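You operate a simulated robot arm through the tools that you are given. There is no shell and no other tool.

You run a simulated two-armed robot. Do the job below in one go: nothing can be reset, and whatever is moved stays where it is left.

## Task
Fit the red die, dimple the blue strip with it and lay the strip back where it was.
Fine: the frame slide ends out again. Where these are worked on the way, their far stop is far enough and under half their travel is too little: frame slide.

It is judged by the outcome, as a careful person would: the job done as asked, and still so three seconds after it is handed in. It fails if anything else is knocked over, pushed out of place, dropped, spilled or broken.

## Robot
Two 7-joint arms with two-finger parallel grippers on one trunk that stands fixed in place. Base frame: the origin is at the foot of the trunk, x ahead of it, y to its left, z up; the work surface is at about z = 0.86. Lengths are in m, angles in degrees, forces in N, time in s.
The left shoulder is at [0.02, 0.138, 1.29], the right one opposite. With the tool pointing down near the work surface each hand reaches from about 0.1 to 0.48 m from the base axis, measured 20 degrees to its own side. Payload 1.57 kg a hand.
The TCP of each hand is the grasp point between the finger pads, 0.03 m short of the fingertips. In the tool frame z runs along the fingers and y along their closing line. Largest opening 0.08 m; finger width 0.017, thickness 0.012; the body of the gripper, 0.04 by 0.082 m, starts 0.08 m behind the TCP.
Orientation is that of the tool frame in the base frame, as a unit quaternion [w, x, y, z]. With the fingers straight down and closing along the base's y, the tool's x points along the base's -x, its y along +y and its z along -z.

## Interface
- The arms move only by the tool send_rows. It takes "left_deltas", "right_deltas" or both (then of equal length, played together; a hand with none holds still); each is a list that holds one entry, the list of rows, each a list of 7 numbers: the shift along the base's x, y, z in units of 20 mm (1.0 is 20 mm), then the turn, a rotation vector about the base's x, y, z in units of 4 degrees (1.0 is 4 degrees), then the gripper command, from -1 (shut) to 1 (fully open), values between in proportion. In form: [[[x, y, z, rx, ry, rz, gripper], ...]]. A call has 1 to 20 rows; each row shifts and turns the commanded pose from where the row before left it. A call with a number of a shift or a turn outside -1 to 1 is refused whole. Rows are played at 5 a second. More than 0.05 m and 8.6 degrees between two rows, or a gripper value outside its range, and nothing of the call is played. A pose out of reach is approached as far as the arm can. The call stops where the force on the tool passes 60 N (or 10 N more than at its start, if that is more) or the arm is blocked; 0.2 s more then pass. Each finger travels about 0.045 m/s and halts on what it meets, pressing with about 32 N; the grip force reading is that of the motor and also rises with nothing between the fingers. The clock runs only during rows and for 0.2 s after the last one: add rows that do not move to give the fingers time. The reply holds the time, the measured pose of the TCP, the force on the tool along the base axes, the opening and the grip force, in the units named above and with some noise, with the torque about the TCP (base axes, N m) and any sound that the robot's microphone picked up.
- Cameras (640 x 400 px; columns grow to the right, rows downward): "scene" is now at [0.1738, 0.0465, 1.1913]; the picture's right is [0.42, -0.91, 0.00], its down [-0.37, -0.17, -0.92] and it looks along [0.83, 0.38, -0.40] (base axes); focal length 214 px, centre (320, 200). "left" rides on the left gripper at [0.072, 0.007, -0.122] in its tool frame; the picture's right is [-0.09, 1.00, 0.00], its down [-0.84, -0.08, -0.54] and it looks along [-0.54, -0.05, 0.84] (tool axes); focal length 238 px, centre (320, 200). "right" rides on the right gripper at [0.072, -0.007, -0.122] in its tool frame; the picture's right is [0.09, 1.00, 0.00], its down [-0.84, 0.08, -0.54] and it looks along [-0.54, 0.05, 0.84] (tool axes); focal length 238 px, centre (320, 200). There is no depth. A picture from a camera that has moved, and an enlarged one, comes with that camera's place and axes in the base frame and with its lens. The place of the scene camera against the robot may be out by one fixed shift of up to 0.018 m in any direction.
- capture(camera): a new picture of that camera. It takes no simulated time.
- move_column(by): slides the trunk up (or, below 0, down) by that many m; the arms and the scene camera ride with it, the base frame stays. It gives what a move gives, with no picture.
- turn_head(pan, tilt): turns the head with the scene camera to pan (to the left, within 60 degrees either way) and tilt (down, from -29 to 69), counted from straight ahead of the robot. It gives what a move gives.
- inspect(camera, box): a new picture of the part [left, top, right, bottom] of that camera's present view, enlarged. It takes no simulated time.
- close_job(): hands the job in; it is judged then, once.

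Places have to be worked out from the pictures, the camera data and where the tool is seen. Open the grippers and draw the arms clear of the work before you hand the job in, unless the task says otherwise.

The tools are called after "Request:" as name(argument=value, ...) on one line, values as JSON. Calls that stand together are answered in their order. send_rows: Moves the arms, as the interface text tells. Its arguments: {"type":"object","properties":{"left_deltas":{"type":"array","items":{"type":"array","items":{"type":"array","items":{"type":"number"}}}},"right_deltas":{"type":"array","items":{"type":"array","items":{"type":"array","items":{"type":"number"}}}}},"required":[]} The other tools are called the same way: move_column (by) moves the trunk up or down; turn_head (pan, tilt) turns the head that bears the scene camera; capture (camera) takes a picture; inspect (camera, box) takes an enlarged picture of a part of a camera's view; close_job () hands the job in.

At the start:

```text
clock: 0.0
left_eef_pos: [0.1829, 0.3215, 1.1814]
left_ee_rot: [-0.211, -0.073, 0.958, -0.179]
left_ft_force: [0.1, -0.8, -0.2]
left_moment: [0.05, -0.04, -0.01]
left_grip_width: 0.0802
left_gripper_force: 0.1
right_eef_pos: [0.2777, 0.0184, 1.1746]
right_ee_rot: [-0.32, 0.001, 0.947, 0.0]
right_ft_force: [0.9, -0.1, -0.2]
right_moment: [0.0, 0.01, -0.01]
right_grip_width: 0.0799
right_gripper_force: 0.1
trunk travel left (down, up): [-0.665, 0.575]
head pan, tilt (commanded): [24.6, 23.7]
```

scene: 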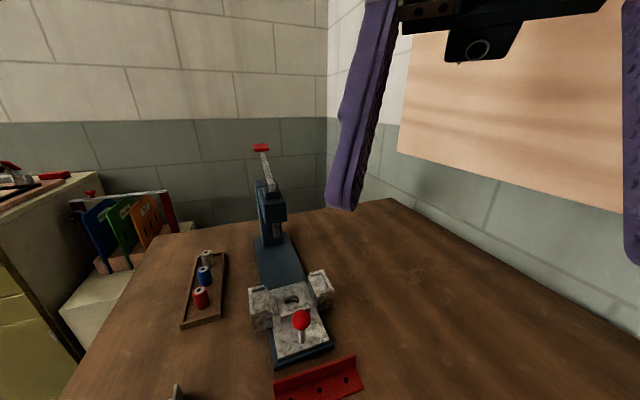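
right: 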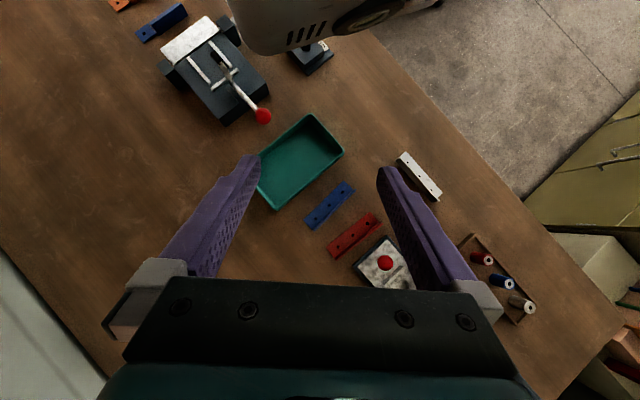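
left: 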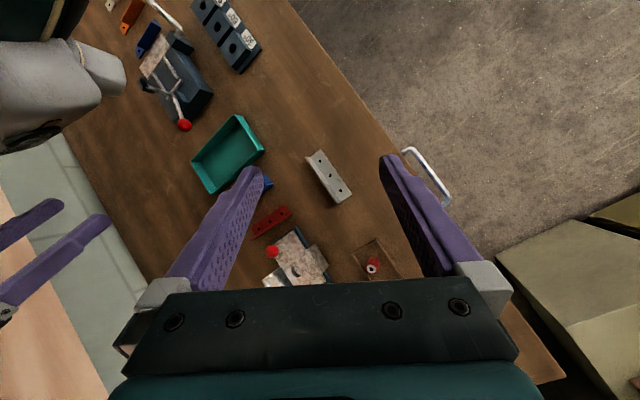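

I see a press (with lever and red-knob frame slide), a die rack with red/blue/grey dies, and strips. I'll look around with the head before moving anything.

Request:
turn_head(pan=10, tilt=50)

Request:
capture(camera="scene")

```text
clock: 0.9
left_eef_pos: [0.1836, 0.3224, 1.1808]
left_ee_rot: [-0.211, -0.075, 0.958, -0.179]
left_ft_force: [0.2, -0.9, 0.0]
left_moment: [-0.02, 0.0, -0.01]
left_grip_width: 0.0803
left_gripper_force: 0.0
right_eef_pos: [0.2783, 0.0181, 1.1742]
right_ee_rot: [-0.322, 0.0, 0.947, 0.0]
right_ft_force: [0.5, -0.4, 0.0]
right_moment: [0.02, 0.03, 0.03]
right_grip_width: 0.0799
right_gripper_force: 0.1
trunk travel left (down, up): [-0.665, 0.575]
head pan, tilt (commanded): [10.0, 50.0]
```

```text
taken
camera scene: at [0.1656, 0.0215, 1.1518], right [0.17, -0.98, 0.0], down [-0.75, -0.13, -0.64], along [0.63, 0.11, -0.77], focal length 214 px, centre (320, 200)
```

scene: 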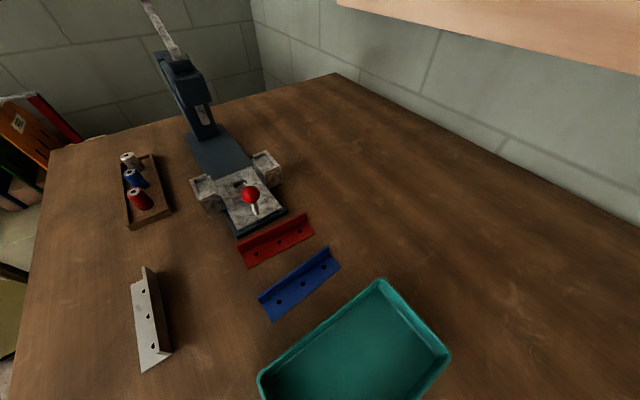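

The strips (red, blue, white), rack with dies and press are visible. I'll enlarge the press and the rack.

Request:
inspect(camera="scene", box=[100, 0, 360, 170])

Request:
inspect(camera="scene", box=[90, 130, 350, 330])

Request:
inspect(camera="right", box=[100, 0, 360, 160])

Request:
inspect(camera="left", box=[80, 0, 300, 140])

```text
2.35 times, centred on (230, 85) of scene
camera zoom: at [0.1656, 0.0215, 1.1518], right [0.17, -0.98, 0.0], down [-0.75, -0.13, -0.64], along [0.63, 0.11, -0.77], focal length 505 px, centre (532, 471)
```

zoom: 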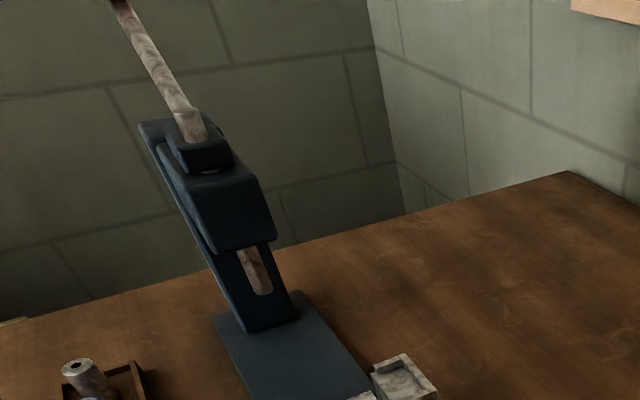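

```text
2.00 times, centred on (220, 230) of scene
camera zoom: at [0.1656, 0.0215, 1.1518], right [0.17, -0.98, 0.0], down [-0.75, -0.13, -0.64], along [0.63, 0.11, -0.77], focal length 429 px, centre (520, 140)
```

zoom: 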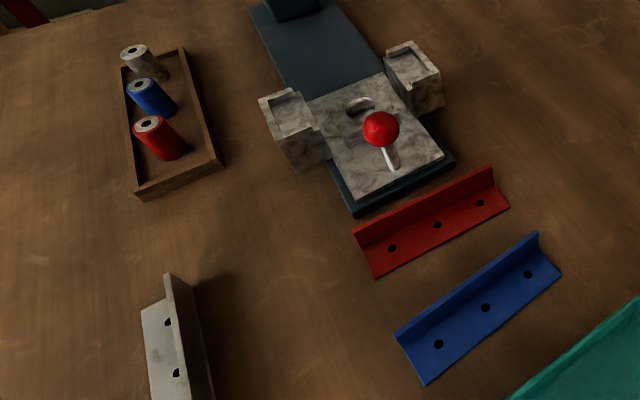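

```text
2.46 times, centred on (230, 80) of right
camera zoom: at [0.2962, 0.0127, 1.3145], right [-0.07, 1.0, 0.06], down [0.99, 0.07, -0.08], along [-0.08, 0.05, -1.0], focal length 587 px, centre (542, 495)
```

zoom: 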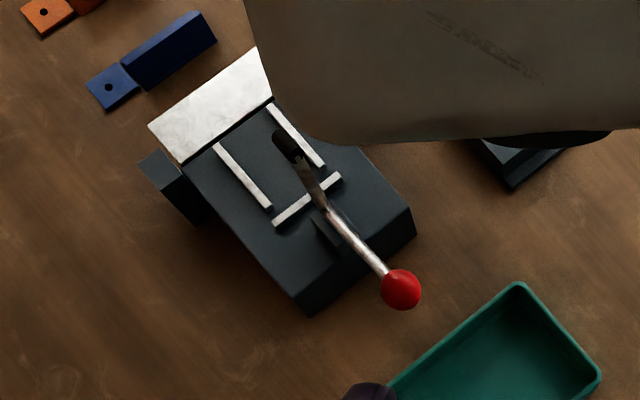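

```text
2.86 times, centred on (190, 70) of left
camera zoom: at [0.1627, 0.3691, 1.3125], right [-0.14, 0.93, -0.35], down [0.97, 0.19, 0.12], along [0.18, -0.33, -0.93], focal length 681 px, centre (691, 571)
```

zoom: 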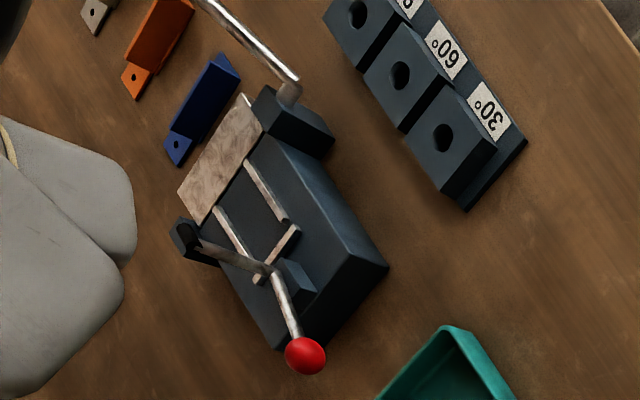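

There's also a second machine (bender) on the right. I'll pan the head to see the right side and the other machine, and tilt up to see the press's head.

Request:
turn_head(pan=-35, tilt=50)

Request:
capture(camera="scene")

Request:
turn_head(pan=20, tilt=15)

Request:
capture(camera="scene")

Request:
inspect(camera="scene", box=[200, 150, 400, 275])

Request:
inspect(camera="scene", box=[200, 275, 400, 400])

```text
clock: 2.0
left_eef_pos: [0.1827, 0.3232, 1.1811]
left_ee_rot: [-0.211, -0.075, 0.958, -0.179]
left_ft_force: [0.3, 0.3, 0.1]
left_moment: [-0.01, -0.03, -0.04]
left_grip_width: 0.0798
left_gripper_force: 0.0
right_eef_pos: [0.2789, 0.0184, 1.1744]
right_ee_rot: [-0.322, 0.001, 0.947, 0.0]
right_ft_force: [-0.7, -0.5, -0.6]
right_moment: [-0.02, -0.04, 0.01]
right_grip_width: 0.0801
right_gripper_force: 0.1
trunk travel left (down, up): [-0.665, 0.575]
head pan, tilt (commanded): [-35.0, 50.0]
```

```text
taken
camera scene: at [0.1529, -0.036, 1.1517], right [-0.57, -0.82, 0.0], down [-0.63, 0.44, -0.64], along [0.53, -0.37, -0.77], focal length 214 px, centre (320, 200)
```

scene: 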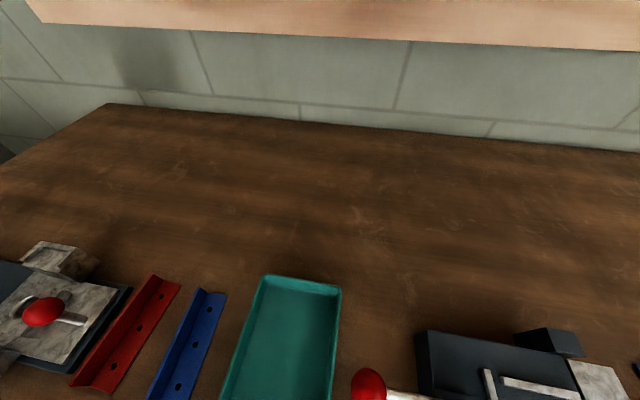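

```text
clock: 3.3
left_eef_pos: [0.1831, 0.3212, 1.1806]
left_ee_rot: [-0.211, -0.076, 0.958, -0.181]
left_ft_force: [0.4, 0.1, -0.2]
left_moment: [0.01, 0.0, 0.0]
left_grip_width: 0.0801
left_gripper_force: 0.0
right_eef_pos: [0.2781, 0.0189, 1.1732]
right_ee_rot: [-0.321, 0.001, 0.947, 0.0]
right_ft_force: [0.6, -0.1, -0.2]
right_moment: [-0.03, -0.01, 0.01]
right_grip_width: 0.0798
right_gripper_force: 0.1
trunk travel left (down, up): [-0.665, 0.575]
head pan, tilt (commanded): [20.0, 15.0]
```

```text
taken
camera scene: at [0.1776, 0.0399, 1.2054], right [0.34, -0.94, 0.0], down [-0.24, -0.09, -0.97], along [0.91, 0.33, -0.26], focal length 214 px, centre (320, 200)
```

scene: 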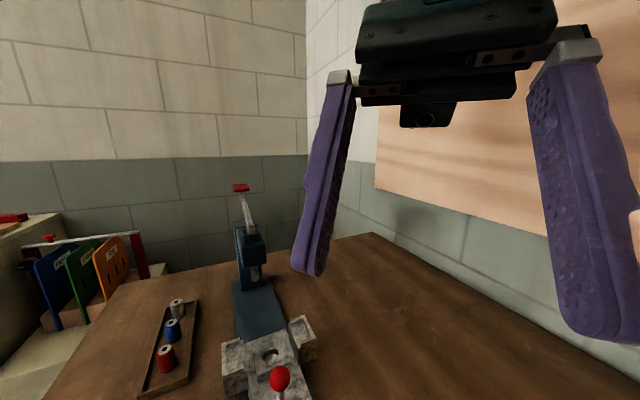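

```text
3.20 times, centred on (300, 212) of scene
camera zoom: at [0.1776, 0.0399, 1.2054], right [0.34, -0.94, 0.0], down [-0.24, -0.09, -0.97], along [0.91, 0.33, -0.26], focal length 686 px, centre (384, 160)
```

zoom: 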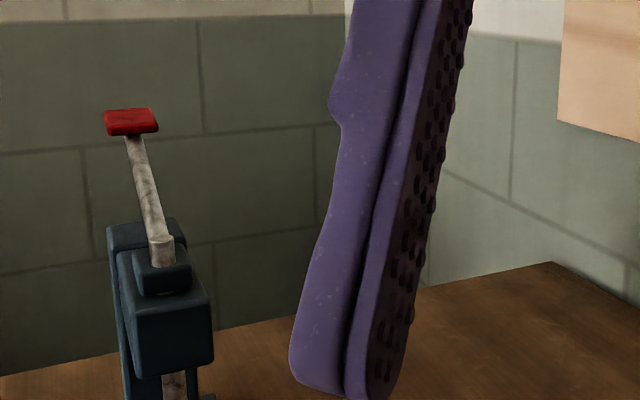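

```text
3.20 times, centred on (300, 338) of scene
camera zoom: at [0.1776, 0.0399, 1.2054], right [0.34, -0.94, 0.0], down [-0.24, -0.09, -0.97], along [0.91, 0.33, -0.26], focal length 686 px, centre (384, -240)
```

zoom: 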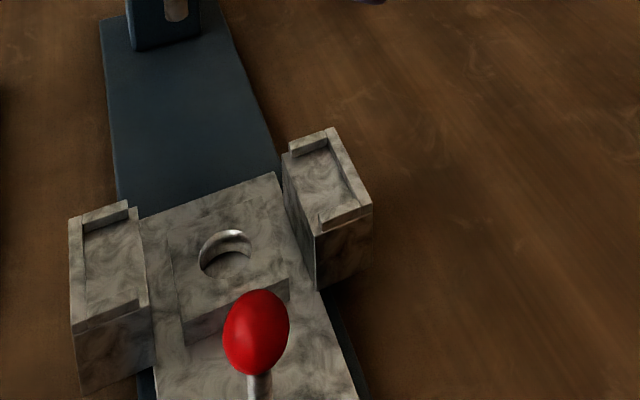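

The press consists of a slide (with knob, die hole and two side seats) and a tower with a lever. The right hand blocks the view, so I move it off to the right a little and look again.

Request:
send_rows(right_deltas=[[[0, -1, 0, 0, 0, 0, 1], [0, -1, 0, 0, 0, 0, 1], [0, -1, 0, 0, 0, 0, 1], [0, -1, 0, 0, 0, 0, 1], [0, -1, 0, 0, 0, 0, 1], [0, -1, 0, 0, 0, 0, 1], [0, -1, 0, 0, 0, 0, 1], [0, -1, 0, 0, 0, 0, 1], [0, -1, 0, 0, 0, 0, 1], [0, -1, 0, 0, 0, 0, 1]]])

Request:
turn_head(pan=35, tilt=30)

Request:
capture(camera="scene")

Request:
inspect(camera="scene", box=[250, 60, 410, 160])

Request:
inspect(camera="scene", box=[290, 160, 450, 260])

Request:
inspect(camera="scene", box=[200, 160, 360, 260])

```text
clock: 5.7
left_eef_pos: [0.1841, 0.3222, 1.1819]
left_ee_rot: [-0.212, -0.076, 0.958, -0.18]
left_ft_force: [-0.2, 0.1, 0.0]
left_moment: [0.01, 0.01, -0.02]
left_grip_width: 0.08
left_gripper_force: 0.0
right_eef_pos: [0.262, -0.1789, 1.1449]
right_ee_rot: [-0.376, -0.007, 0.926, -0.004]
right_ft_force: [0.8, 0.0, 0.4]
right_moment: [0.0, 0.0, 0.02]
right_grip_width: 0.0802
right_gripper_force: 0.0
trunk travel left (down, up): [-0.665, 0.575]
head pan, tilt (commanded): [20.0, 15.0]
stopped in row 10 (right hand): the arm was blocked; the commanded pose is now the measured one
```

```text
clock: 6.4
left_eef_pos: [0.1836, 0.3227, 1.1809]
left_ee_rot: [-0.211, -0.075, 0.958, -0.18]
left_ft_force: [0.3, -1.0, 0.5]
left_moment: [-0.03, 0.01, 0.01]
left_grip_width: 0.08
left_gripper_force: 0.0
right_eef_pos: [0.2616, -0.1778, 1.1437]
right_ee_rot: [-0.375, -0.006, 0.927, -0.002]
right_ft_force: [-0.3, 0.1, 0.1]
right_moment: [0.0, -0.01, 0.01]
right_grip_width: 0.0799
right_gripper_force: 0.0
trunk travel left (down, up): [-0.665, 0.575]
head pan, tilt (commanded): [35.0, 30.0]
```

```text
taken
camera scene: at [0.1639, 0.0599, 1.1813], right [0.57, -0.82, 0.0], down [-0.41, -0.29, -0.87], along [0.71, 0.5, -0.5], focal length 214 px, centre (320, 200)
```

scene: 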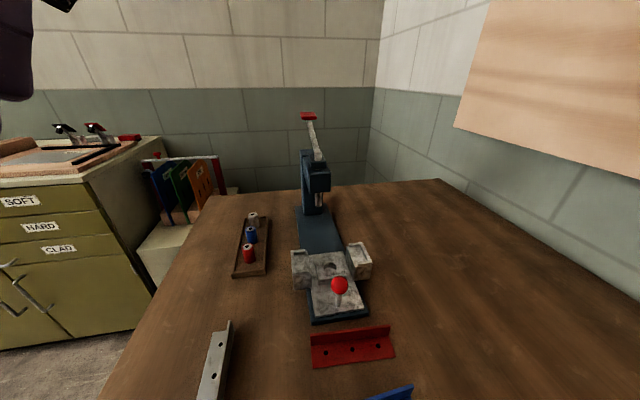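

```text
4.00 times, centred on (330, 110) of scene
camera zoom: at [0.1639, 0.0599, 1.1813], right [0.57, -0.82, 0.0], down [-0.41, -0.29, -0.87], along [0.71, 0.5, -0.5], focal length 858 px, centre (280, 560)
```

zoom: 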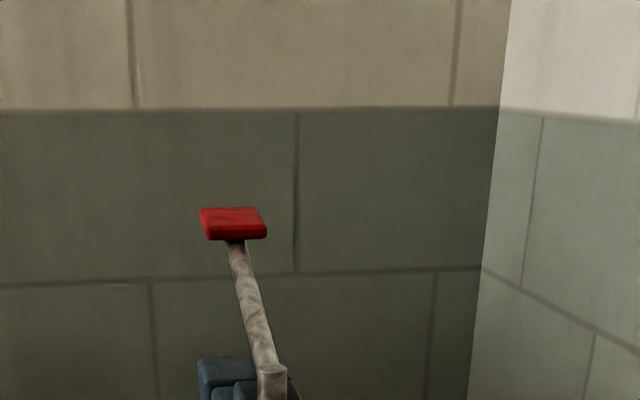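

```text
4.00 times, centred on (370, 210) of scene
camera zoom: at [0.1639, 0.0599, 1.1813], right [0.57, -0.82, 0.0], down [-0.41, -0.29, -0.87], along [0.71, 0.5, -0.5], focal length 858 px, centre (120, 160)
```

zoom: 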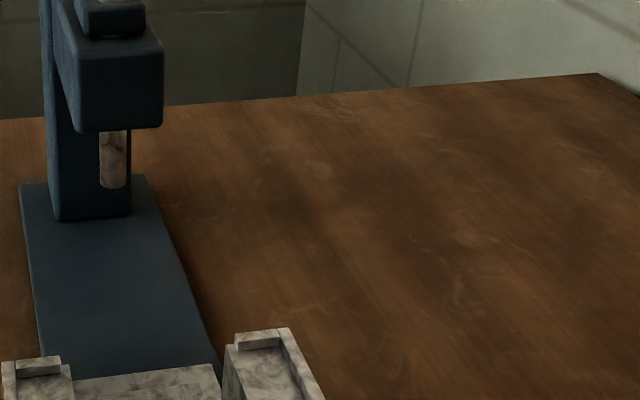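

```text
4.00 times, centred on (280, 210) of scene
camera zoom: at [0.1639, 0.0599, 1.1813], right [0.57, -0.82, 0.0], down [-0.41, -0.29, -0.87], along [0.71, 0.5, -0.5], focal length 858 px, centre (480, 160)
```

zoom: 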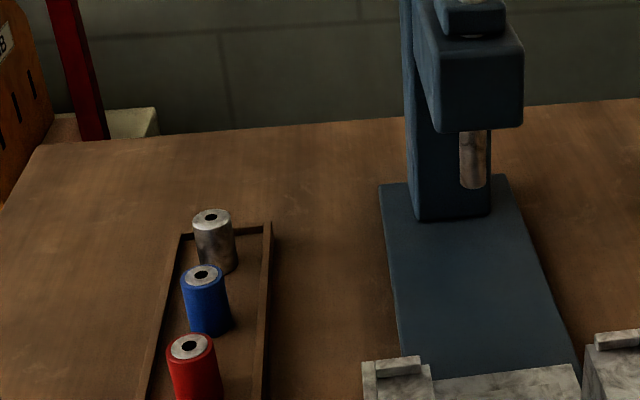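

The ram has a plain nose, so the red die (a ring) goes in the slide's hole. I raise the trunk 0.15 m for parallax on the lever and press.

Request:
move_column(by=0.15)

Request:
capture(camera="scene")

Request:
inspect(camera="scene", box=[250, 120, 410, 220])

Request:
inspect(camera="scene", box=[210, 220, 370, 320])

Request:
inspect(camera="scene", box=[290, 260, 450, 360])

```text
clock: 8.2
left_eef_pos: [0.1834, 0.3227, 1.3309]
left_ee_rot: [-0.212, -0.074, 0.958, -0.179]
left_ft_force: [-0.4, 0.2, -1.0]
left_moment: [0.0, 0.01, -0.02]
left_grip_width: 0.0803
left_gripper_force: 0.0
right_eef_pos: [0.2627, -0.1788, 1.2934]
right_ee_rot: [-0.376, -0.006, 0.927, -0.003]
right_ft_force: [0.3, -0.3, -0.4]
right_moment: [0.0, 0.0, -0.05]
right_grip_width: 0.08
right_gripper_force: 0.0
trunk travel left (down, up): [-0.815, 0.425]
head pan, tilt (commanded): [35.0, 30.0]
```

```text
taken
camera scene: at [0.1638, 0.0599, 1.3312], right [0.57, -0.82, 0.0], down [-0.41, -0.29, -0.87], along [0.71, 0.5, -0.5], focal length 214 px, centre (320, 200)
```

scene: 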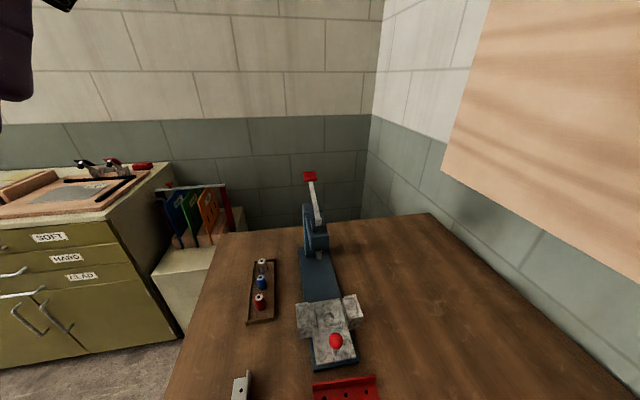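

```text
4.00 times, centred on (330, 170) of scene
camera zoom: at [0.1638, 0.0599, 1.3312], right [0.57, -0.82, 0.0], down [-0.41, -0.29, -0.87], along [0.71, 0.5, -0.5], focal length 858 px, centre (280, 320)
```

zoom: 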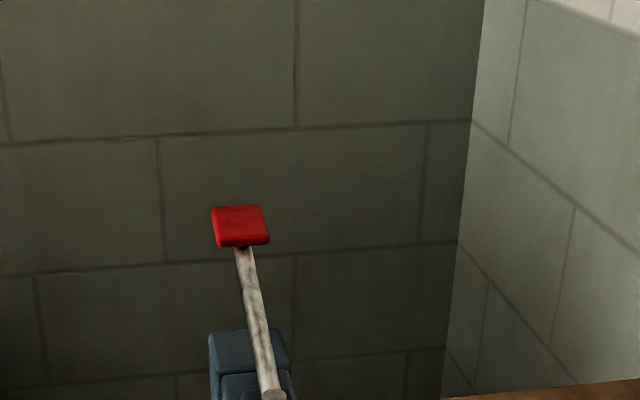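

```text
4.00 times, centred on (290, 270) of scene
camera zoom: at [0.1638, 0.0599, 1.3312], right [0.57, -0.82, 0.0], down [-0.41, -0.29, -0.87], along [0.71, 0.5, -0.5], focal length 858 px, centre (440, -80)
```

zoom: 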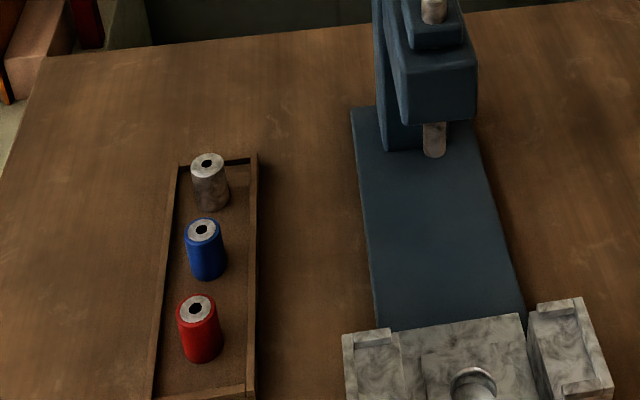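

```text
4.00 times, centred on (370, 310) of scene
camera zoom: at [0.1638, 0.0599, 1.3312], right [0.57, -0.82, 0.0], down [-0.41, -0.29, -0.87], along [0.71, 0.5, -0.5], focal length 858 px, centre (120, -240)
```

zoom: 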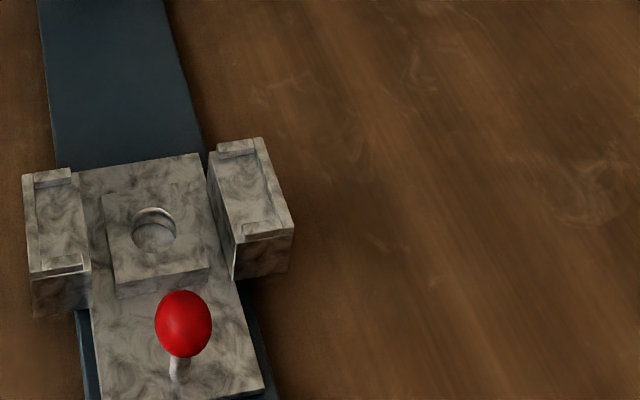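

Triangulating: pad at about (0.573, 0.380, 1.104), ram top at (0.482, 0.289, 1.057), ram nose at (0.473, 0.280, 0.948), so the press lies on a 45° line. I lower the trunk back and use the left hand's camera to look at the tower and lever from the side.

Request:
move_column(by=-0.15)

Request:
send_rows(left_deltas=[[[0.6875, 0.222, -0.341, 0.15, -0.861, -0.476, 1], [0.6875, 0.222, -0.341, 0.15, -0.861, -0.476, 1], [0.6875, 0.222, -0.341, 0.15, -0.861, -0.476, 1], [0.6875, 0.222, -0.341, 0.15, -0.861, -0.476, 1], [0.6875, 0.222, -0.341, 0.15, -0.861, -0.476, 1], [0.6875, 0.222, -0.341, 0.15, -0.861, -0.476, 1], [0.6875, 0.222, -0.341, 0.15, -0.861, -0.476, 1], [0.6875, 0.222, -0.341, 0.15, -0.861, -0.476, 1], [0.6875, 0.222, -0.341, 0.15, -0.861, -0.476, 1], [0.6875, 0.222, -0.341, 0.15, -0.861, -0.476, 1], [0.6875, 0.222, -0.341, 0.15, -0.861, -0.476, 1], [0.6875, 0.222, -0.341, 0.15, -0.861, -0.476, 1], [0.6875, 0.222, -0.341, 0.15, -0.861, -0.476, 1], [0.6875, 0.222, -0.341, 0.15, -0.861, -0.476, 1], [0.6875, 0.222, -0.341, 0.15, -0.861, -0.476, 1], [0.6875, 0.222, -0.341, 0.15, -0.861, -0.476, 1]]])

Request:
capture(camera="left")

Request:
capture(camera="scene")

```text
clock: 9.9
left_eef_pos: [0.1835, 0.323, 1.1825]
left_ee_rot: [-0.212, -0.075, 0.958, -0.18]
left_ft_force: [-0.2, 0.3, -0.2]
left_moment: [0.0, 0.02, 0.01]
left_grip_width: 0.0799
left_gripper_force: 0.1
right_eef_pos: [0.2638, -0.1787, 1.1451]
right_ee_rot: [-0.376, -0.006, 0.927, -0.004]
right_ft_force: [0.2, 0.2, 0.5]
right_moment: [-0.02, -0.02, -0.03]
right_grip_width: 0.0801
right_gripper_force: 0.1
trunk travel left (down, up): [-0.665, 0.575]
head pan, tilt (commanded): [35.0, 30.0]
```

```text
clock: 13.3
left_eef_pos: [0.3938, 0.4065, 1.0651]
left_ee_rot: [0.225, 0.211, 0.949, -0.071]
left_ft_force: [-0.5, 0.9, 0.9]
left_moment: [-0.01, -0.03, 0.0]
left_grip_width: 0.0799
left_gripper_force: 0.1
right_eef_pos: [0.2635, -0.1784, 1.1463]
right_ee_rot: [-0.375, -0.006, 0.927, -0.003]
right_ft_force: [-0.2, 0.9, 0.3]
right_moment: [0.02, 0.04, 0.03]
right_grip_width: 0.08
right_gripper_force: 0.1
trunk travel left (down, up): [-0.665, 0.575]
head pan, tilt (commanded): [35.0, 30.0]
```

```text
taken
camera left: at [0.2885, 0.4658, 1.1387], right [0.51, 0.86, 0.0], down [0.43, -0.25, 0.87], along [0.75, -0.44, -0.5], focal length 238 px, centre (320, 200)
```

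left: 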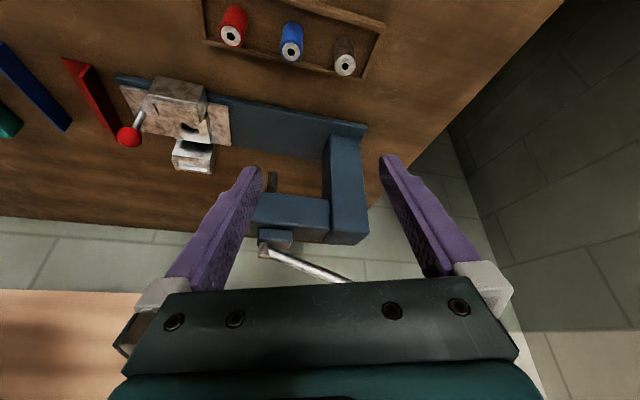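

```text
taken
camera scene: at [0.1639, 0.0599, 1.1812], right [0.57, -0.82, 0.0], down [-0.41, -0.29, -0.87], along [0.71, 0.5, -0.5], focal length 214 px, centre (320, 200)
```

scene: 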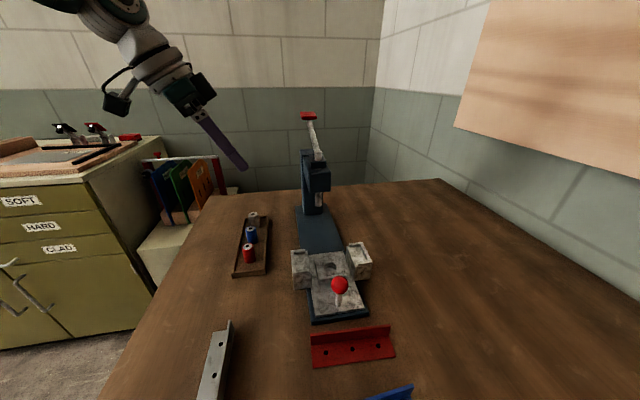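

The left view (upside down) shows the press from its side: base, tower, head arm, ram, and the lever running back. I enlarge it.

Request:
inspect(camera="left", box=[220, 100, 400, 300])

Request:
inspect(camera="left", box=[100, 60, 260, 200])

Request:
inspect(camera="left", box=[190, 0, 390, 100])

```text
2.00 times, centred on (310, 200) of left
camera zoom: at [0.2885, 0.4658, 1.1387], right [0.51, 0.86, 0.0], down [0.43, -0.25, 0.87], along [0.75, -0.44, -0.5], focal length 477 px, centre (340, 200)
```

zoom: 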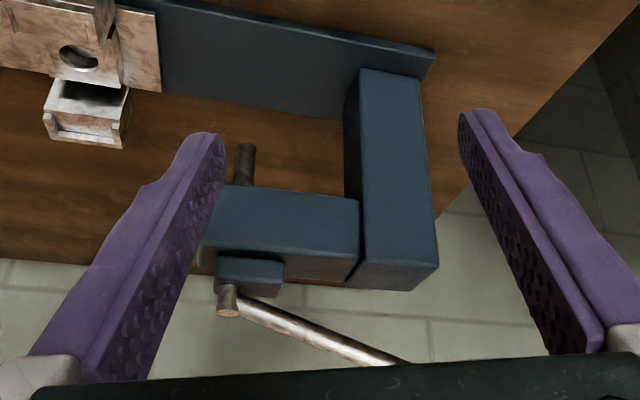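

```text
2.86 times, centred on (180, 130) of left
camera zoom: at [0.2885, 0.4658, 1.1387], right [0.51, 0.86, 0.0], down [0.43, -0.25, 0.87], along [0.75, -0.44, -0.5], focal length 681 px, centre (720, 400)
```

zoom: 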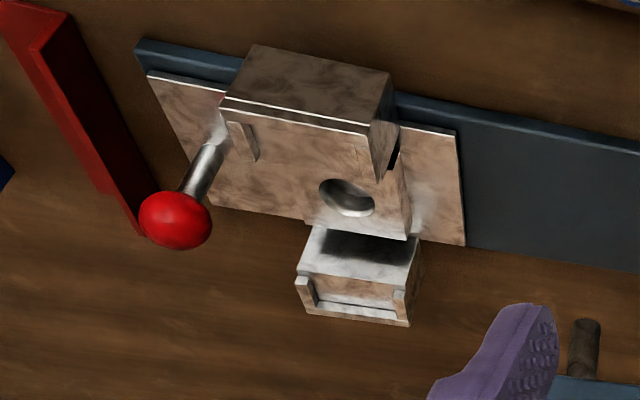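

```text
3.20 times, centred on (290, 50) of left
camera zoom: at [0.2885, 0.4658, 1.1387], right [0.51, 0.86, 0.0], down [0.43, -0.25, 0.87], along [0.75, -0.44, -0.5], focal length 763 px, centre (416, 680)
```

zoom: 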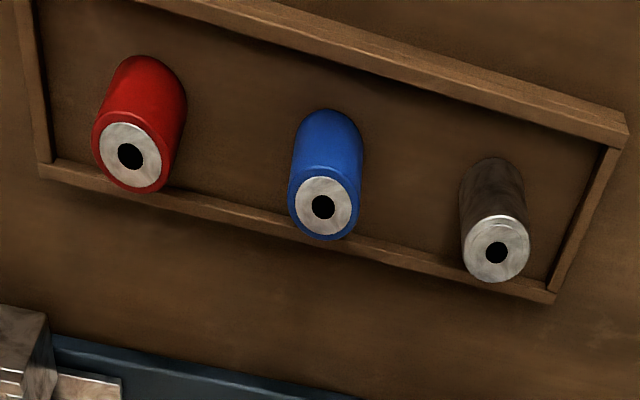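

The lever base is partly hidden by a finger. I shift the left hand a bit sideways and up so it sits centred between the fingers and enlarge again.

Request:
send_rows(left_deltas=[[[-0.433, -0.717, 1, 0, 0, 0, 1], [-0.433, -0.717, 1, 0, 0, 0, 1], [-0.433, -0.717, 1, 0, 0, 0, 1]]])

Request:
capture(camera="left")

Request:
inspect(camera="left", box=[260, 150, 420, 250])

Request:
inspect(camera="scene", box=[280, 100, 360, 220])

```text
clock: 14.1
left_eef_pos: [0.368, 0.3527, 1.1158]
left_ee_rot: [0.21, 0.22, 0.949, -0.08]
left_ft_force: [0.3, -0.7, -0.1]
left_moment: [0.01, -0.04, -0.01]
left_grip_width: 0.0803
left_gripper_force: 0.1
right_eef_pos: [0.2637, -0.1784, 1.1444]
right_ee_rot: [-0.376, -0.006, 0.927, -0.003]
right_ft_force: [-0.7, 0.0, -0.1]
right_moment: [-0.02, 0.02, -0.02]
right_grip_width: 0.08
right_gripper_force: 0.0
trunk travel left (down, up): [-0.665, 0.575]
head pan, tilt (commanded): [35.0, 30.0]
```

```text
taken
camera left: at [0.2679, 0.4159, 1.1923], right [0.53, 0.85, -0.02], down [0.45, -0.26, 0.86], along [0.72, -0.46, -0.52], focal length 238 px, centre (320, 200)
```

left: 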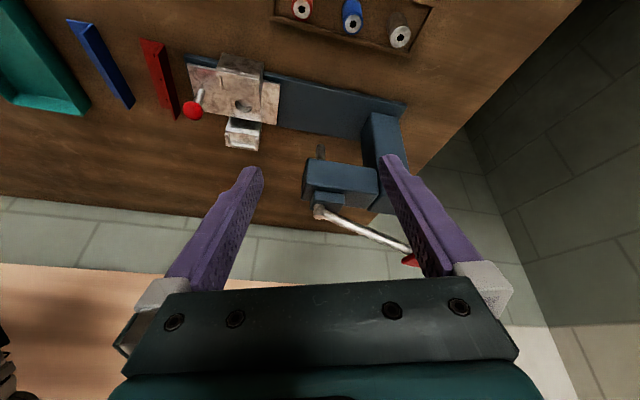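

```text
4.00 times, centred on (340, 200) of left
camera zoom: at [0.2679, 0.4159, 1.1923], right [0.53, 0.85, -0.02], down [0.45, -0.26, 0.86], along [0.72, -0.46, -0.52], focal length 953 px, centre (240, 200)
```

zoom: 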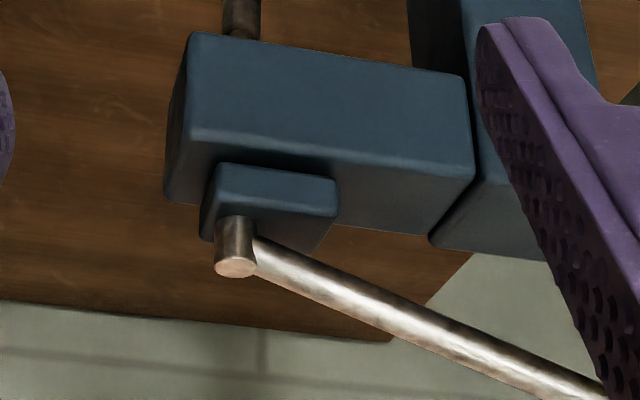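

```text
3.33 times, centred on (320, 160) of scene
camera zoom: at [0.1639, 0.06, 1.1812], right [0.57, -0.82, 0.0], down [-0.41, -0.29, -0.87], along [0.71, 0.5, -0.5], focal length 715 px, centre (320, 333)
```

zoom: 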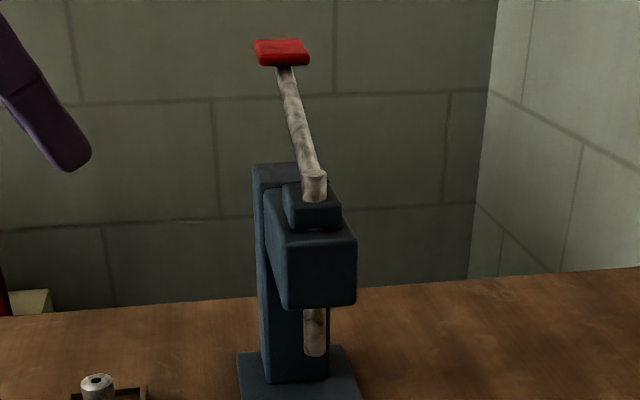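

The lever is a bar on a vertical post on top of the head, running back to the red pad. Now I look closely at the slide/seats and strips from this viewpoint.

Request:
inspect(camera="left", box=[170, 30, 298, 160])

Request:
inspect(camera="left", box=[0, 0, 200, 130])

Request:
inspect(camera="scene", box=[280, 230, 400, 380])

```text
3.08 times, centred on (234, 95) of left
camera zoom: at [0.2679, 0.4159, 1.1923], right [0.53, 0.85, -0.02], down [0.45, -0.26, 0.86], along [0.72, -0.46, -0.52], focal length 733 px, centre (585, 523)
```

zoom: 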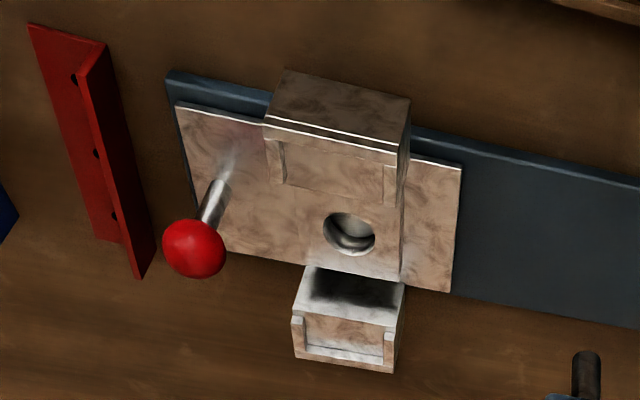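

```text
3.08 times, centred on (100, 65) of left
camera zoom: at [0.2679, 0.4159, 1.1923], right [0.53, 0.85, -0.02], down [0.45, -0.26, 0.86], along [0.72, -0.46, -0.52], focal length 733 px, centre (997, 615)
```

zoom: 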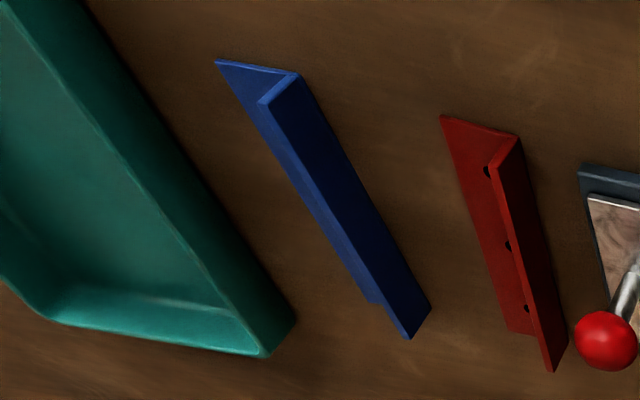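

```text
2.67 times, centred on (340, 305) of scene
camera zoom: at [0.1639, 0.06, 1.1812], right [0.57, -0.82, 0.0], down [-0.41, -0.29, -0.87], along [0.71, 0.5, -0.5], focal length 572 px, centre (267, -80)
```

zoom: 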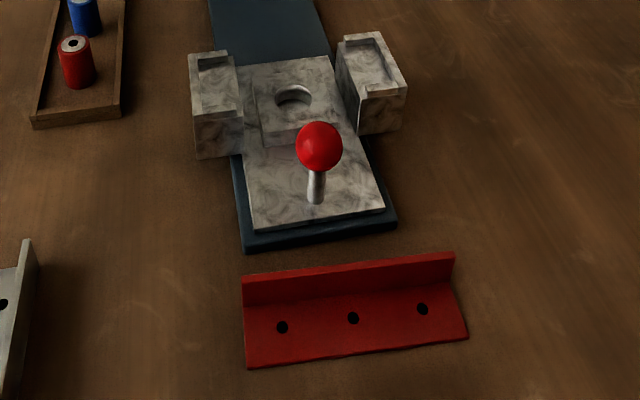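

The strips are L-profiles (~0.108 m long, ~0.028 wide, flange ~0.026 high), lying roughly parallel to the seats. I turn the left hand fingers-down with its closing line along the press axis (yaw -45°) and put its camera over the slide for accurate measuring.

Request:
send_rows(left_deltas=[[[-0.331, -0.636, -0.549, 0.56, 0.593, -0.581, 1], [-0.331, -0.636, -0.549, 0.56, 0.593, -0.581, 1], [-0.331, -0.636, -0.549, 0.56, 0.593, -0.581, 1], [-0.331, -0.636, -0.549, 0.56, 0.593, -0.581, 1], [-0.331, -0.636, -0.549, 0.56, 0.593, -0.581, 1], [-0.331, -0.636, -0.549, 0.56, 0.593, -0.581, 1], [-0.331, -0.636, -0.549, 0.56, 0.593, -0.581, 1], [-0.331, -0.636, -0.549, 0.56, 0.593, -0.581, 1], [0, 0, 0, 0, 0, 0, 1]]])

Request:
capture(camera="left")

```text
clock: 14.8
left_eef_pos: [0.3542, 0.3256, 1.0949]
left_ee_rot: [0.188, 0.235, 0.949, -0.097]
left_ft_force: [0.5, 0.3, -0.1]
left_moment: [-0.01, -0.01, -0.03]
left_grip_width: 0.0801
left_gripper_force: 0.1
right_eef_pos: [0.263, -0.1788, 1.144]
right_ee_rot: [-0.376, -0.006, 0.926, -0.003]
right_ft_force: [0.0, -0.4, -0.4]
right_moment: [0.02, -0.03, 0.01]
right_grip_width: 0.0801
right_gripper_force: 0.1
trunk travel left (down, up): [-0.665, 0.575]
head pan, tilt (commanded): [35.0, 30.0]
stopped in row 3 (left hand): the arm was blocked; the commanded pose is now the measured one
```

```text
taken
camera left: at [0.2594, 0.3941, 1.1749], right [0.56, 0.83, -0.06], down [0.48, -0.26, 0.84], along [0.68, -0.49, -0.54], focal length 238 px, centre (320, 200)
```

left: 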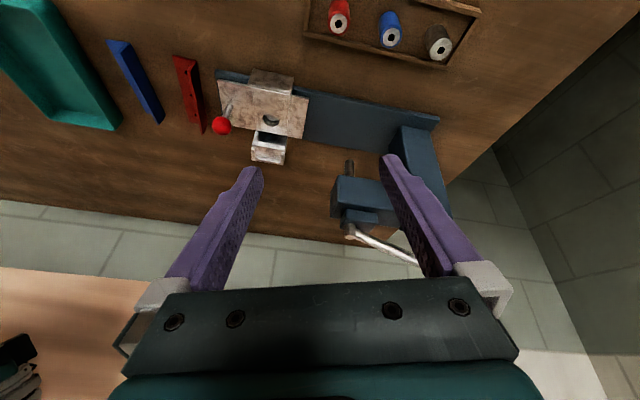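

The arm was blocked, probably a joint limit while turning there. I try bringing the hand nearer to the body while pitching it to vertical only.

Request:
send_rows(left_deltas=[[[-0.4, -0.4, -0.1, 0, 0, 0, 1], [-0.4, -0.4, -0.1, 0, 0, 0, 1], [-0.4, -0.4, -0.1, 0, 0, 0, 1], [-0.4, -0.4, -0.1, 0, 0, 0, 1], [0, 0, 0, 0.61, 0.626, -0.216, 1], [0, 0, 0, 0.61, 0.626, -0.216, 1], [0, 0, 0, 0.61, 0.626, -0.216, 1], [0, 0, 0, 0.61, 0.626, -0.216, 1], [0, 0, 0, 0.61, 0.626, -0.216, 1], [0, 0, 0, 0.61, 0.626, -0.216, 1], [0, 0, 0, 0.61, 0.626, -0.216, 1], [0, 0, 0, 0, 0, 0, 1]]])

Request:
capture(camera="left")

Request:
capture(camera="scene")

```text
clock: 16.5
left_eef_pos: [0.3133, 0.288, 1.0727]
left_ee_rot: [0.132, 0.21, 0.961, -0.125]
left_ft_force: [0.3, 0.0, 0.9]
left_moment: [-0.04, -0.01, 0.0]
left_grip_width: 0.08
left_gripper_force: 0.1
right_eef_pos: [0.2635, -0.1777, 1.1452]
right_ee_rot: [-0.376, -0.006, 0.927, -0.004]
right_ft_force: [0.1, 0.0, 1.1]
right_moment: [0.0, 0.01, 0.02]
right_grip_width: 0.0798
right_gripper_force: 0.0
trunk travel left (down, up): [-0.665, 0.575]
head pan, tilt (commanded): [35.0, 30.0]
stopped in row 8 (left hand): the arm was blocked; the commanded pose is now the measured one
```

```text
taken
camera left: at [0.2279, 0.3557, 1.1628], right [0.52, 0.84, -0.16], down [0.59, -0.22, 0.78], along [0.62, -0.49, -0.61], focal length 238 px, centre (320, 200)
```

left: 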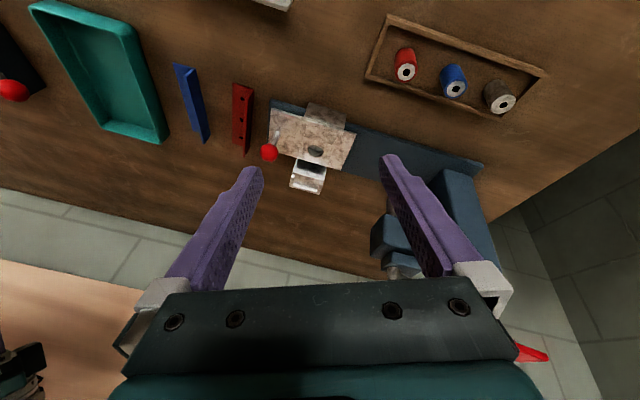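

```text
taken
camera scene: at [0.1638, 0.0599, 1.1812], right [0.57, -0.82, 0.0], down [-0.41, -0.29, -0.87], along [0.71, 0.5, -0.5], focal length 214 px, centre (320, 200)
```

scene: 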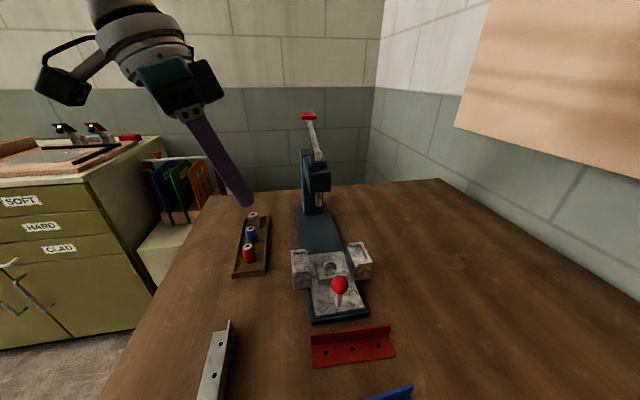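

The limit seems to be turning the left hand clockwise. I go the other way: first straight down with yaw 0, to see what the arm can follow.

Request:
send_rows(left_deltas=[[[0, 0, 0, 0.454, 0.479, 0.763, 1], [0, 0, 0, 0.454, 0.479, 0.763, 1], [0, 0, 0, 0.454, 0.479, 0.763, 1], [0, 0, 0, 0.454, 0.479, 0.763, 1], [0, 0, 0, 0.454, 0.479, 0.763, 1], [0, 0, 0, 0.454, 0.479, 0.763, 1], [0, 0, 0, 0.454, 0.479, 0.763, 1], [0, 0, 0, 0.454, 0.479, 0.763, 1], [0, 0, 0, 0, 0, 0, 1], [0, 0, 0, 0, 0, 0, 1]]])

```text
clock: 17.2
left_eef_pos: [0.3044, 0.2806, 1.0603]
left_ee_rot: [0.101, 0.089, 0.98, -0.148]
left_ft_force: [0.1, 0.4, -0.6]
left_moment: [-0.01, 0.02, -0.01]
left_grip_width: 0.0802
left_gripper_force: 0.1
right_eef_pos: [0.263, -0.1784, 1.1446]
right_ee_rot: [-0.377, -0.006, 0.926, -0.003]
right_ft_force: [0.7, -0.9, -0.9]
right_moment: [0.0, -0.03, 0.01]
right_grip_width: 0.08
right_gripper_force: 0.0
trunk travel left (down, up): [-0.665, 0.575]
head pan, tilt (commanded): [35.0, 30.0]
stopped in row 3 (left hand): the arm was blocked; the commanded pose is now the measured one
```

The hand can't be brought upright this high relative to the shoulder (wrist limit). I raise the trunk 0.15 m and then lower the hand relative to it, re-orienting to straight down.

Request:
move_column(by=0.15)

Request:
send_rows(left_deltas=[[[0, 0, -1, 0, 0, 0, 1], [0, 0, -1, 0, 0, 0, 1], [0, 0, -1, 0, 0, 0, 1], [0, 0, -1, 0, 0, 0, 1], [0, 0, -1, 0, 0, 0, 1], [0, 0, -1, 0, 0, 0, 1], [0, 0, 0, 0, 0, 0, 1]]])

```text
clock: 19.0
left_eef_pos: [0.3052, 0.2815, 1.211]
left_ee_rot: [0.102, 0.089, 0.98, -0.148]
left_ft_force: [-0.7, -0.2, -0.6]
left_moment: [-0.03, -0.01, 0.03]
left_grip_width: 0.0801
left_gripper_force: 0.0
right_eef_pos: [0.2632, -0.1787, 1.2933]
right_ee_rot: [-0.376, -0.006, 0.927, -0.003]
right_ft_force: [-0.3, -0.1, 0.3]
right_moment: [-0.03, -0.01, -0.01]
right_grip_width: 0.0801
right_gripper_force: 0.0
trunk travel left (down, up): [-0.815, 0.425]
head pan, tilt (commanded): [35.0, 30.0]
```

```text
clock: 20.6
left_eef_pos: [0.2893, 0.2984, 1.0819]
left_ee_rot: [0.108, 0.023, 0.98, -0.165]
left_ft_force: [-0.9, 1.3, 1.0]
left_moment: [0.0, -0.04, 0.01]
left_grip_width: 0.08
left_gripper_force: 0.0
right_eef_pos: [0.2623, -0.1784, 1.294]
right_ee_rot: [-0.376, -0.006, 0.927, -0.002]
right_ft_force: [0.9, -0.4, 1.4]
right_moment: [0.01, 0.02, 0.0]
right_grip_width: 0.0801
right_gripper_force: 0.0
trunk travel left (down, up): [-0.815, 0.425]
head pan, tilt (commanded): [35.0, 30.0]
stopped in row 7 (left hand): the arm was blocked; the commanded pose is now the measured one
```

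The orientation still drifts, so some joint is at its stop. I test which turns are free, starting with pitching the fingers back toward the robot.

Request:
send_rows(left_deltas=[[[0, 0, 0, 0, 1, 0, 1], [0, 0, 0, 0, 1, 0, 1], [0, 0, 0, 0, 1, 0, 1], [0, 0, 0, 0, 1, 0, 1], [0, 0, 0, 0, 0, 0, 1]]])

Request:
send_rows(left_deltas=[[[0, 0, 0, 1, 0, 0, 1], [0, 0, 0, 1, 0, 0, 1], [0, 0, 0, 0, 0, 0, 1]]])

Request:
capture(camera="scene")

```text
clock: 21.3
left_eef_pos: [0.2664, 0.3166, 1.0707]
left_ee_rot: [0.052, -0.07, 0.977, -0.196]
left_ft_force: [-0.7, 0.1, 0.0]
left_moment: [-0.03, 0.01, -0.02]
left_grip_width: 0.0802
left_gripper_force: 0.0
left hand out of reach, approached as far as the arm can: row 3
right_eef_pos: [0.2625, -0.179, 1.2934]
right_ee_rot: [-0.376, -0.006, 0.926, -0.002]
right_ft_force: [0.2, -0.4, 0.9]
right_moment: [-0.04, -0.01, -0.01]
right_grip_width: 0.0801
right_gripper_force: 0.1
trunk travel left (down, up): [-0.815, 0.425]
head pan, tilt (commanded): [35.0, 30.0]
stopped in row 3 (left hand): the arm was blocked; the commanded pose is now the measured one
```

```text
clock: 22.0
left_eef_pos: [0.2346, 0.3277, 1.0548]
left_ee_rot: [0.049, -0.147, 0.976, -0.155]
left_ft_force: [-0.7, 1.2, -0.9]
left_moment: [0.01, -0.01, 0.01]
left_grip_width: 0.0801
left_gripper_force: 0.1
right_eef_pos: [0.2624, -0.1782, 1.2954]
right_ee_rot: [-0.375, -0.006, 0.927, -0.002]
right_ft_force: [0.0, -0.1, 0.3]
right_moment: [-0.02, 0.01, 0.02]
right_grip_width: 0.0802
right_gripper_force: 0.1
trunk travel left (down, up): [-0.815, 0.425]
head pan, tilt (commanded): [35.0, 30.0]
stopped in row 3 (left hand): the arm was blocked; the commanded pose is now the measured one
```

```text
taken
camera scene: at [0.1638, 0.0599, 1.3312], right [0.57, -0.82, 0.0], down [-0.41, -0.29, -0.87], along [0.71, 0.5, -0.5], focal length 214 px, centre (320, 200)
```

scene: 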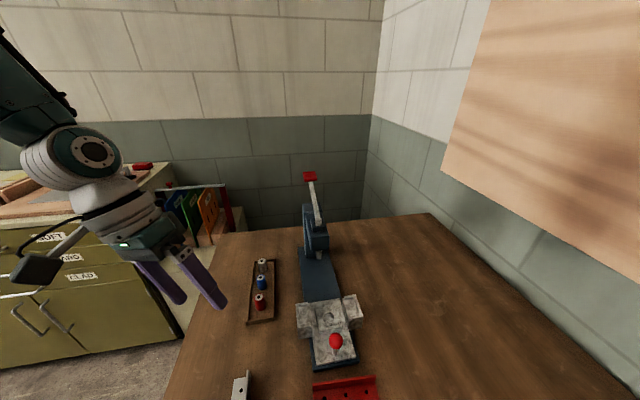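

The arm has drifted into a bad posture. I go back toward the starting pose to recover a good configuration.

Request:
send_rows(left_deltas=[[[-0.219, -0.05, 0.906, -0.22, 0.863, -0.4, 1], [-0.219, -0.05, 0.906, -0.22, 0.863, -0.4, 1], [-0.219, -0.05, 0.906, -0.22, 0.863, -0.4, 1], [-0.219, -0.05, 0.906, -0.22, 0.863, -0.4, 1], [-0.219, -0.05, 0.906, -0.22, 0.863, -0.4, 1], [-0.219, -0.05, 0.906, -0.22, 0.863, -0.4, 1], [-0.219, -0.05, 0.906, -0.22, 0.863, -0.4, 1], [-0.219, -0.05, 0.906, -0.22, 0.863, -0.4, 1], [0, 0, 0, 0, 0, 0, 1]]])

Request:
capture(camera="scene")

```text
clock: 22.6
left_eef_pos: [0.149, 0.3268, 1.0538]
left_ee_rot: [-0.114, -0.143, 0.972, -0.146]
left_ft_force: [-0.2, 1.0, 0.3]
left_moment: [-0.03, 0.01, -0.01]
left_grip_width: 0.0802
left_gripper_force: 0.2
right_eef_pos: [0.2628, -0.1784, 1.2943]
right_ee_rot: [-0.376, -0.006, 0.927, -0.002]
right_ft_force: [-0.4, -0.1, 0.0]
right_moment: [0.02, -0.01, 0.03]
right_grip_width: 0.0799
right_gripper_force: 0.0
trunk travel left (down, up): [-0.815, 0.425]
head pan, tilt (commanded): [35.0, 30.0]
stopped in row 3 (left hand): the arm was blocked; the commanded pose is now the measured one
```

```text
taken
camera scene: at [0.1639, 0.0599, 1.3312], right [0.57, -0.82, 0.0], down [-0.41, -0.29, -0.87], along [0.71, 0.5, -0.5], focal length 214 px, centre (320, 200)
```

scene: 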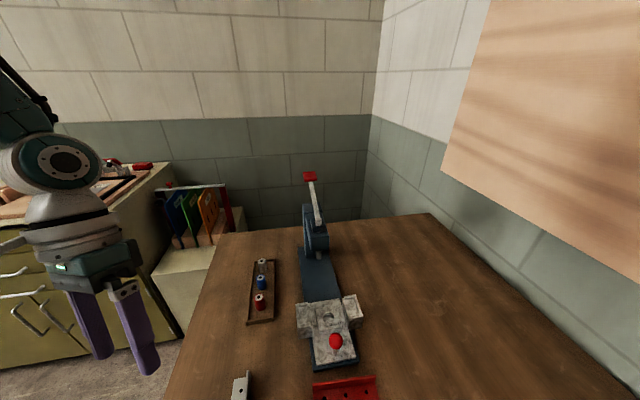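

The tool feels no force, but the arm doesn't follow. I turn the head to look at the left arm itself.

Request:
turn_head(pan=60, tilt=10)

Request:
capture(camera="scene")

Request:
capture(camera="right")

Request:
capture(camera="left")

```text
clock: 23.5
left_eef_pos: [0.1488, 0.3265, 1.0536]
left_ee_rot: [-0.114, -0.143, 0.972, -0.146]
left_ft_force: [0.1, -0.1, 0.4]
left_moment: [0.01, -0.03, -0.01]
left_grip_width: 0.0801
left_gripper_force: 0.0
right_eef_pos: [0.2623, -0.1785, 1.294]
right_ee_rot: [-0.376, -0.006, 0.927, -0.003]
right_ft_force: [-1.2, -0.3, 0.5]
right_moment: [0.0, -0.01, 0.0]
right_grip_width: 0.0801
right_gripper_force: 0.1
trunk travel left (down, up): [-0.815, 0.425]
head pan, tilt (commanded): [60.0, 10.0]
```

```text
taken
camera scene: at [0.1363, 0.0886, 1.3635], right [0.87, -0.5, 0.0], down [-0.09, -0.15, -0.98], along [0.49, 0.85, -0.17], focal length 214 px, centre (320, 200)
```

scene: 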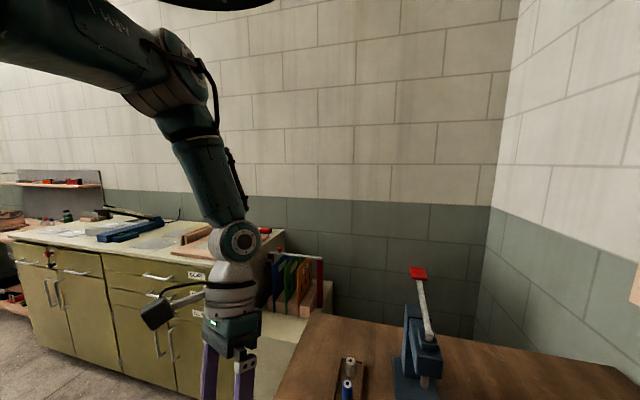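

```text
taken
camera right: at [0.2973, -0.1835, 1.4319], right [-0.08, 0.99, 0.06], down [0.98, 0.09, -0.2], along [-0.2, 0.05, -0.98], focal length 238 px, centre (320, 200)
```

right: 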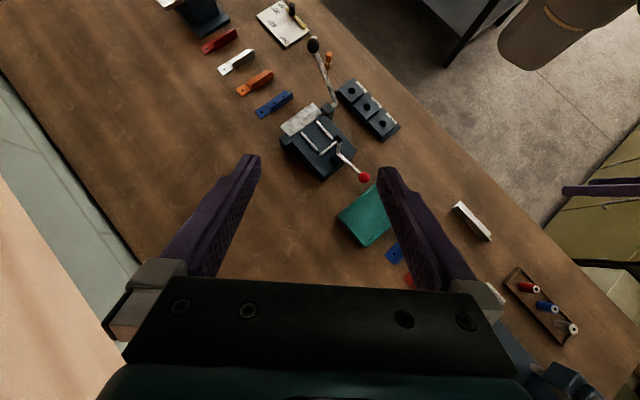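

```text
taken
camera left: at [0.1016, 0.3529, 1.1849], right [-0.22, 0.94, -0.27], down [0.9, 0.3, 0.3], along [0.37, -0.18, -0.91], focal length 238 px, centre (320, 200)
```

left: 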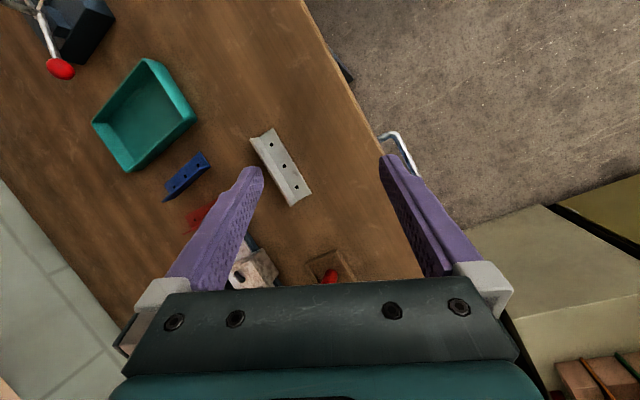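

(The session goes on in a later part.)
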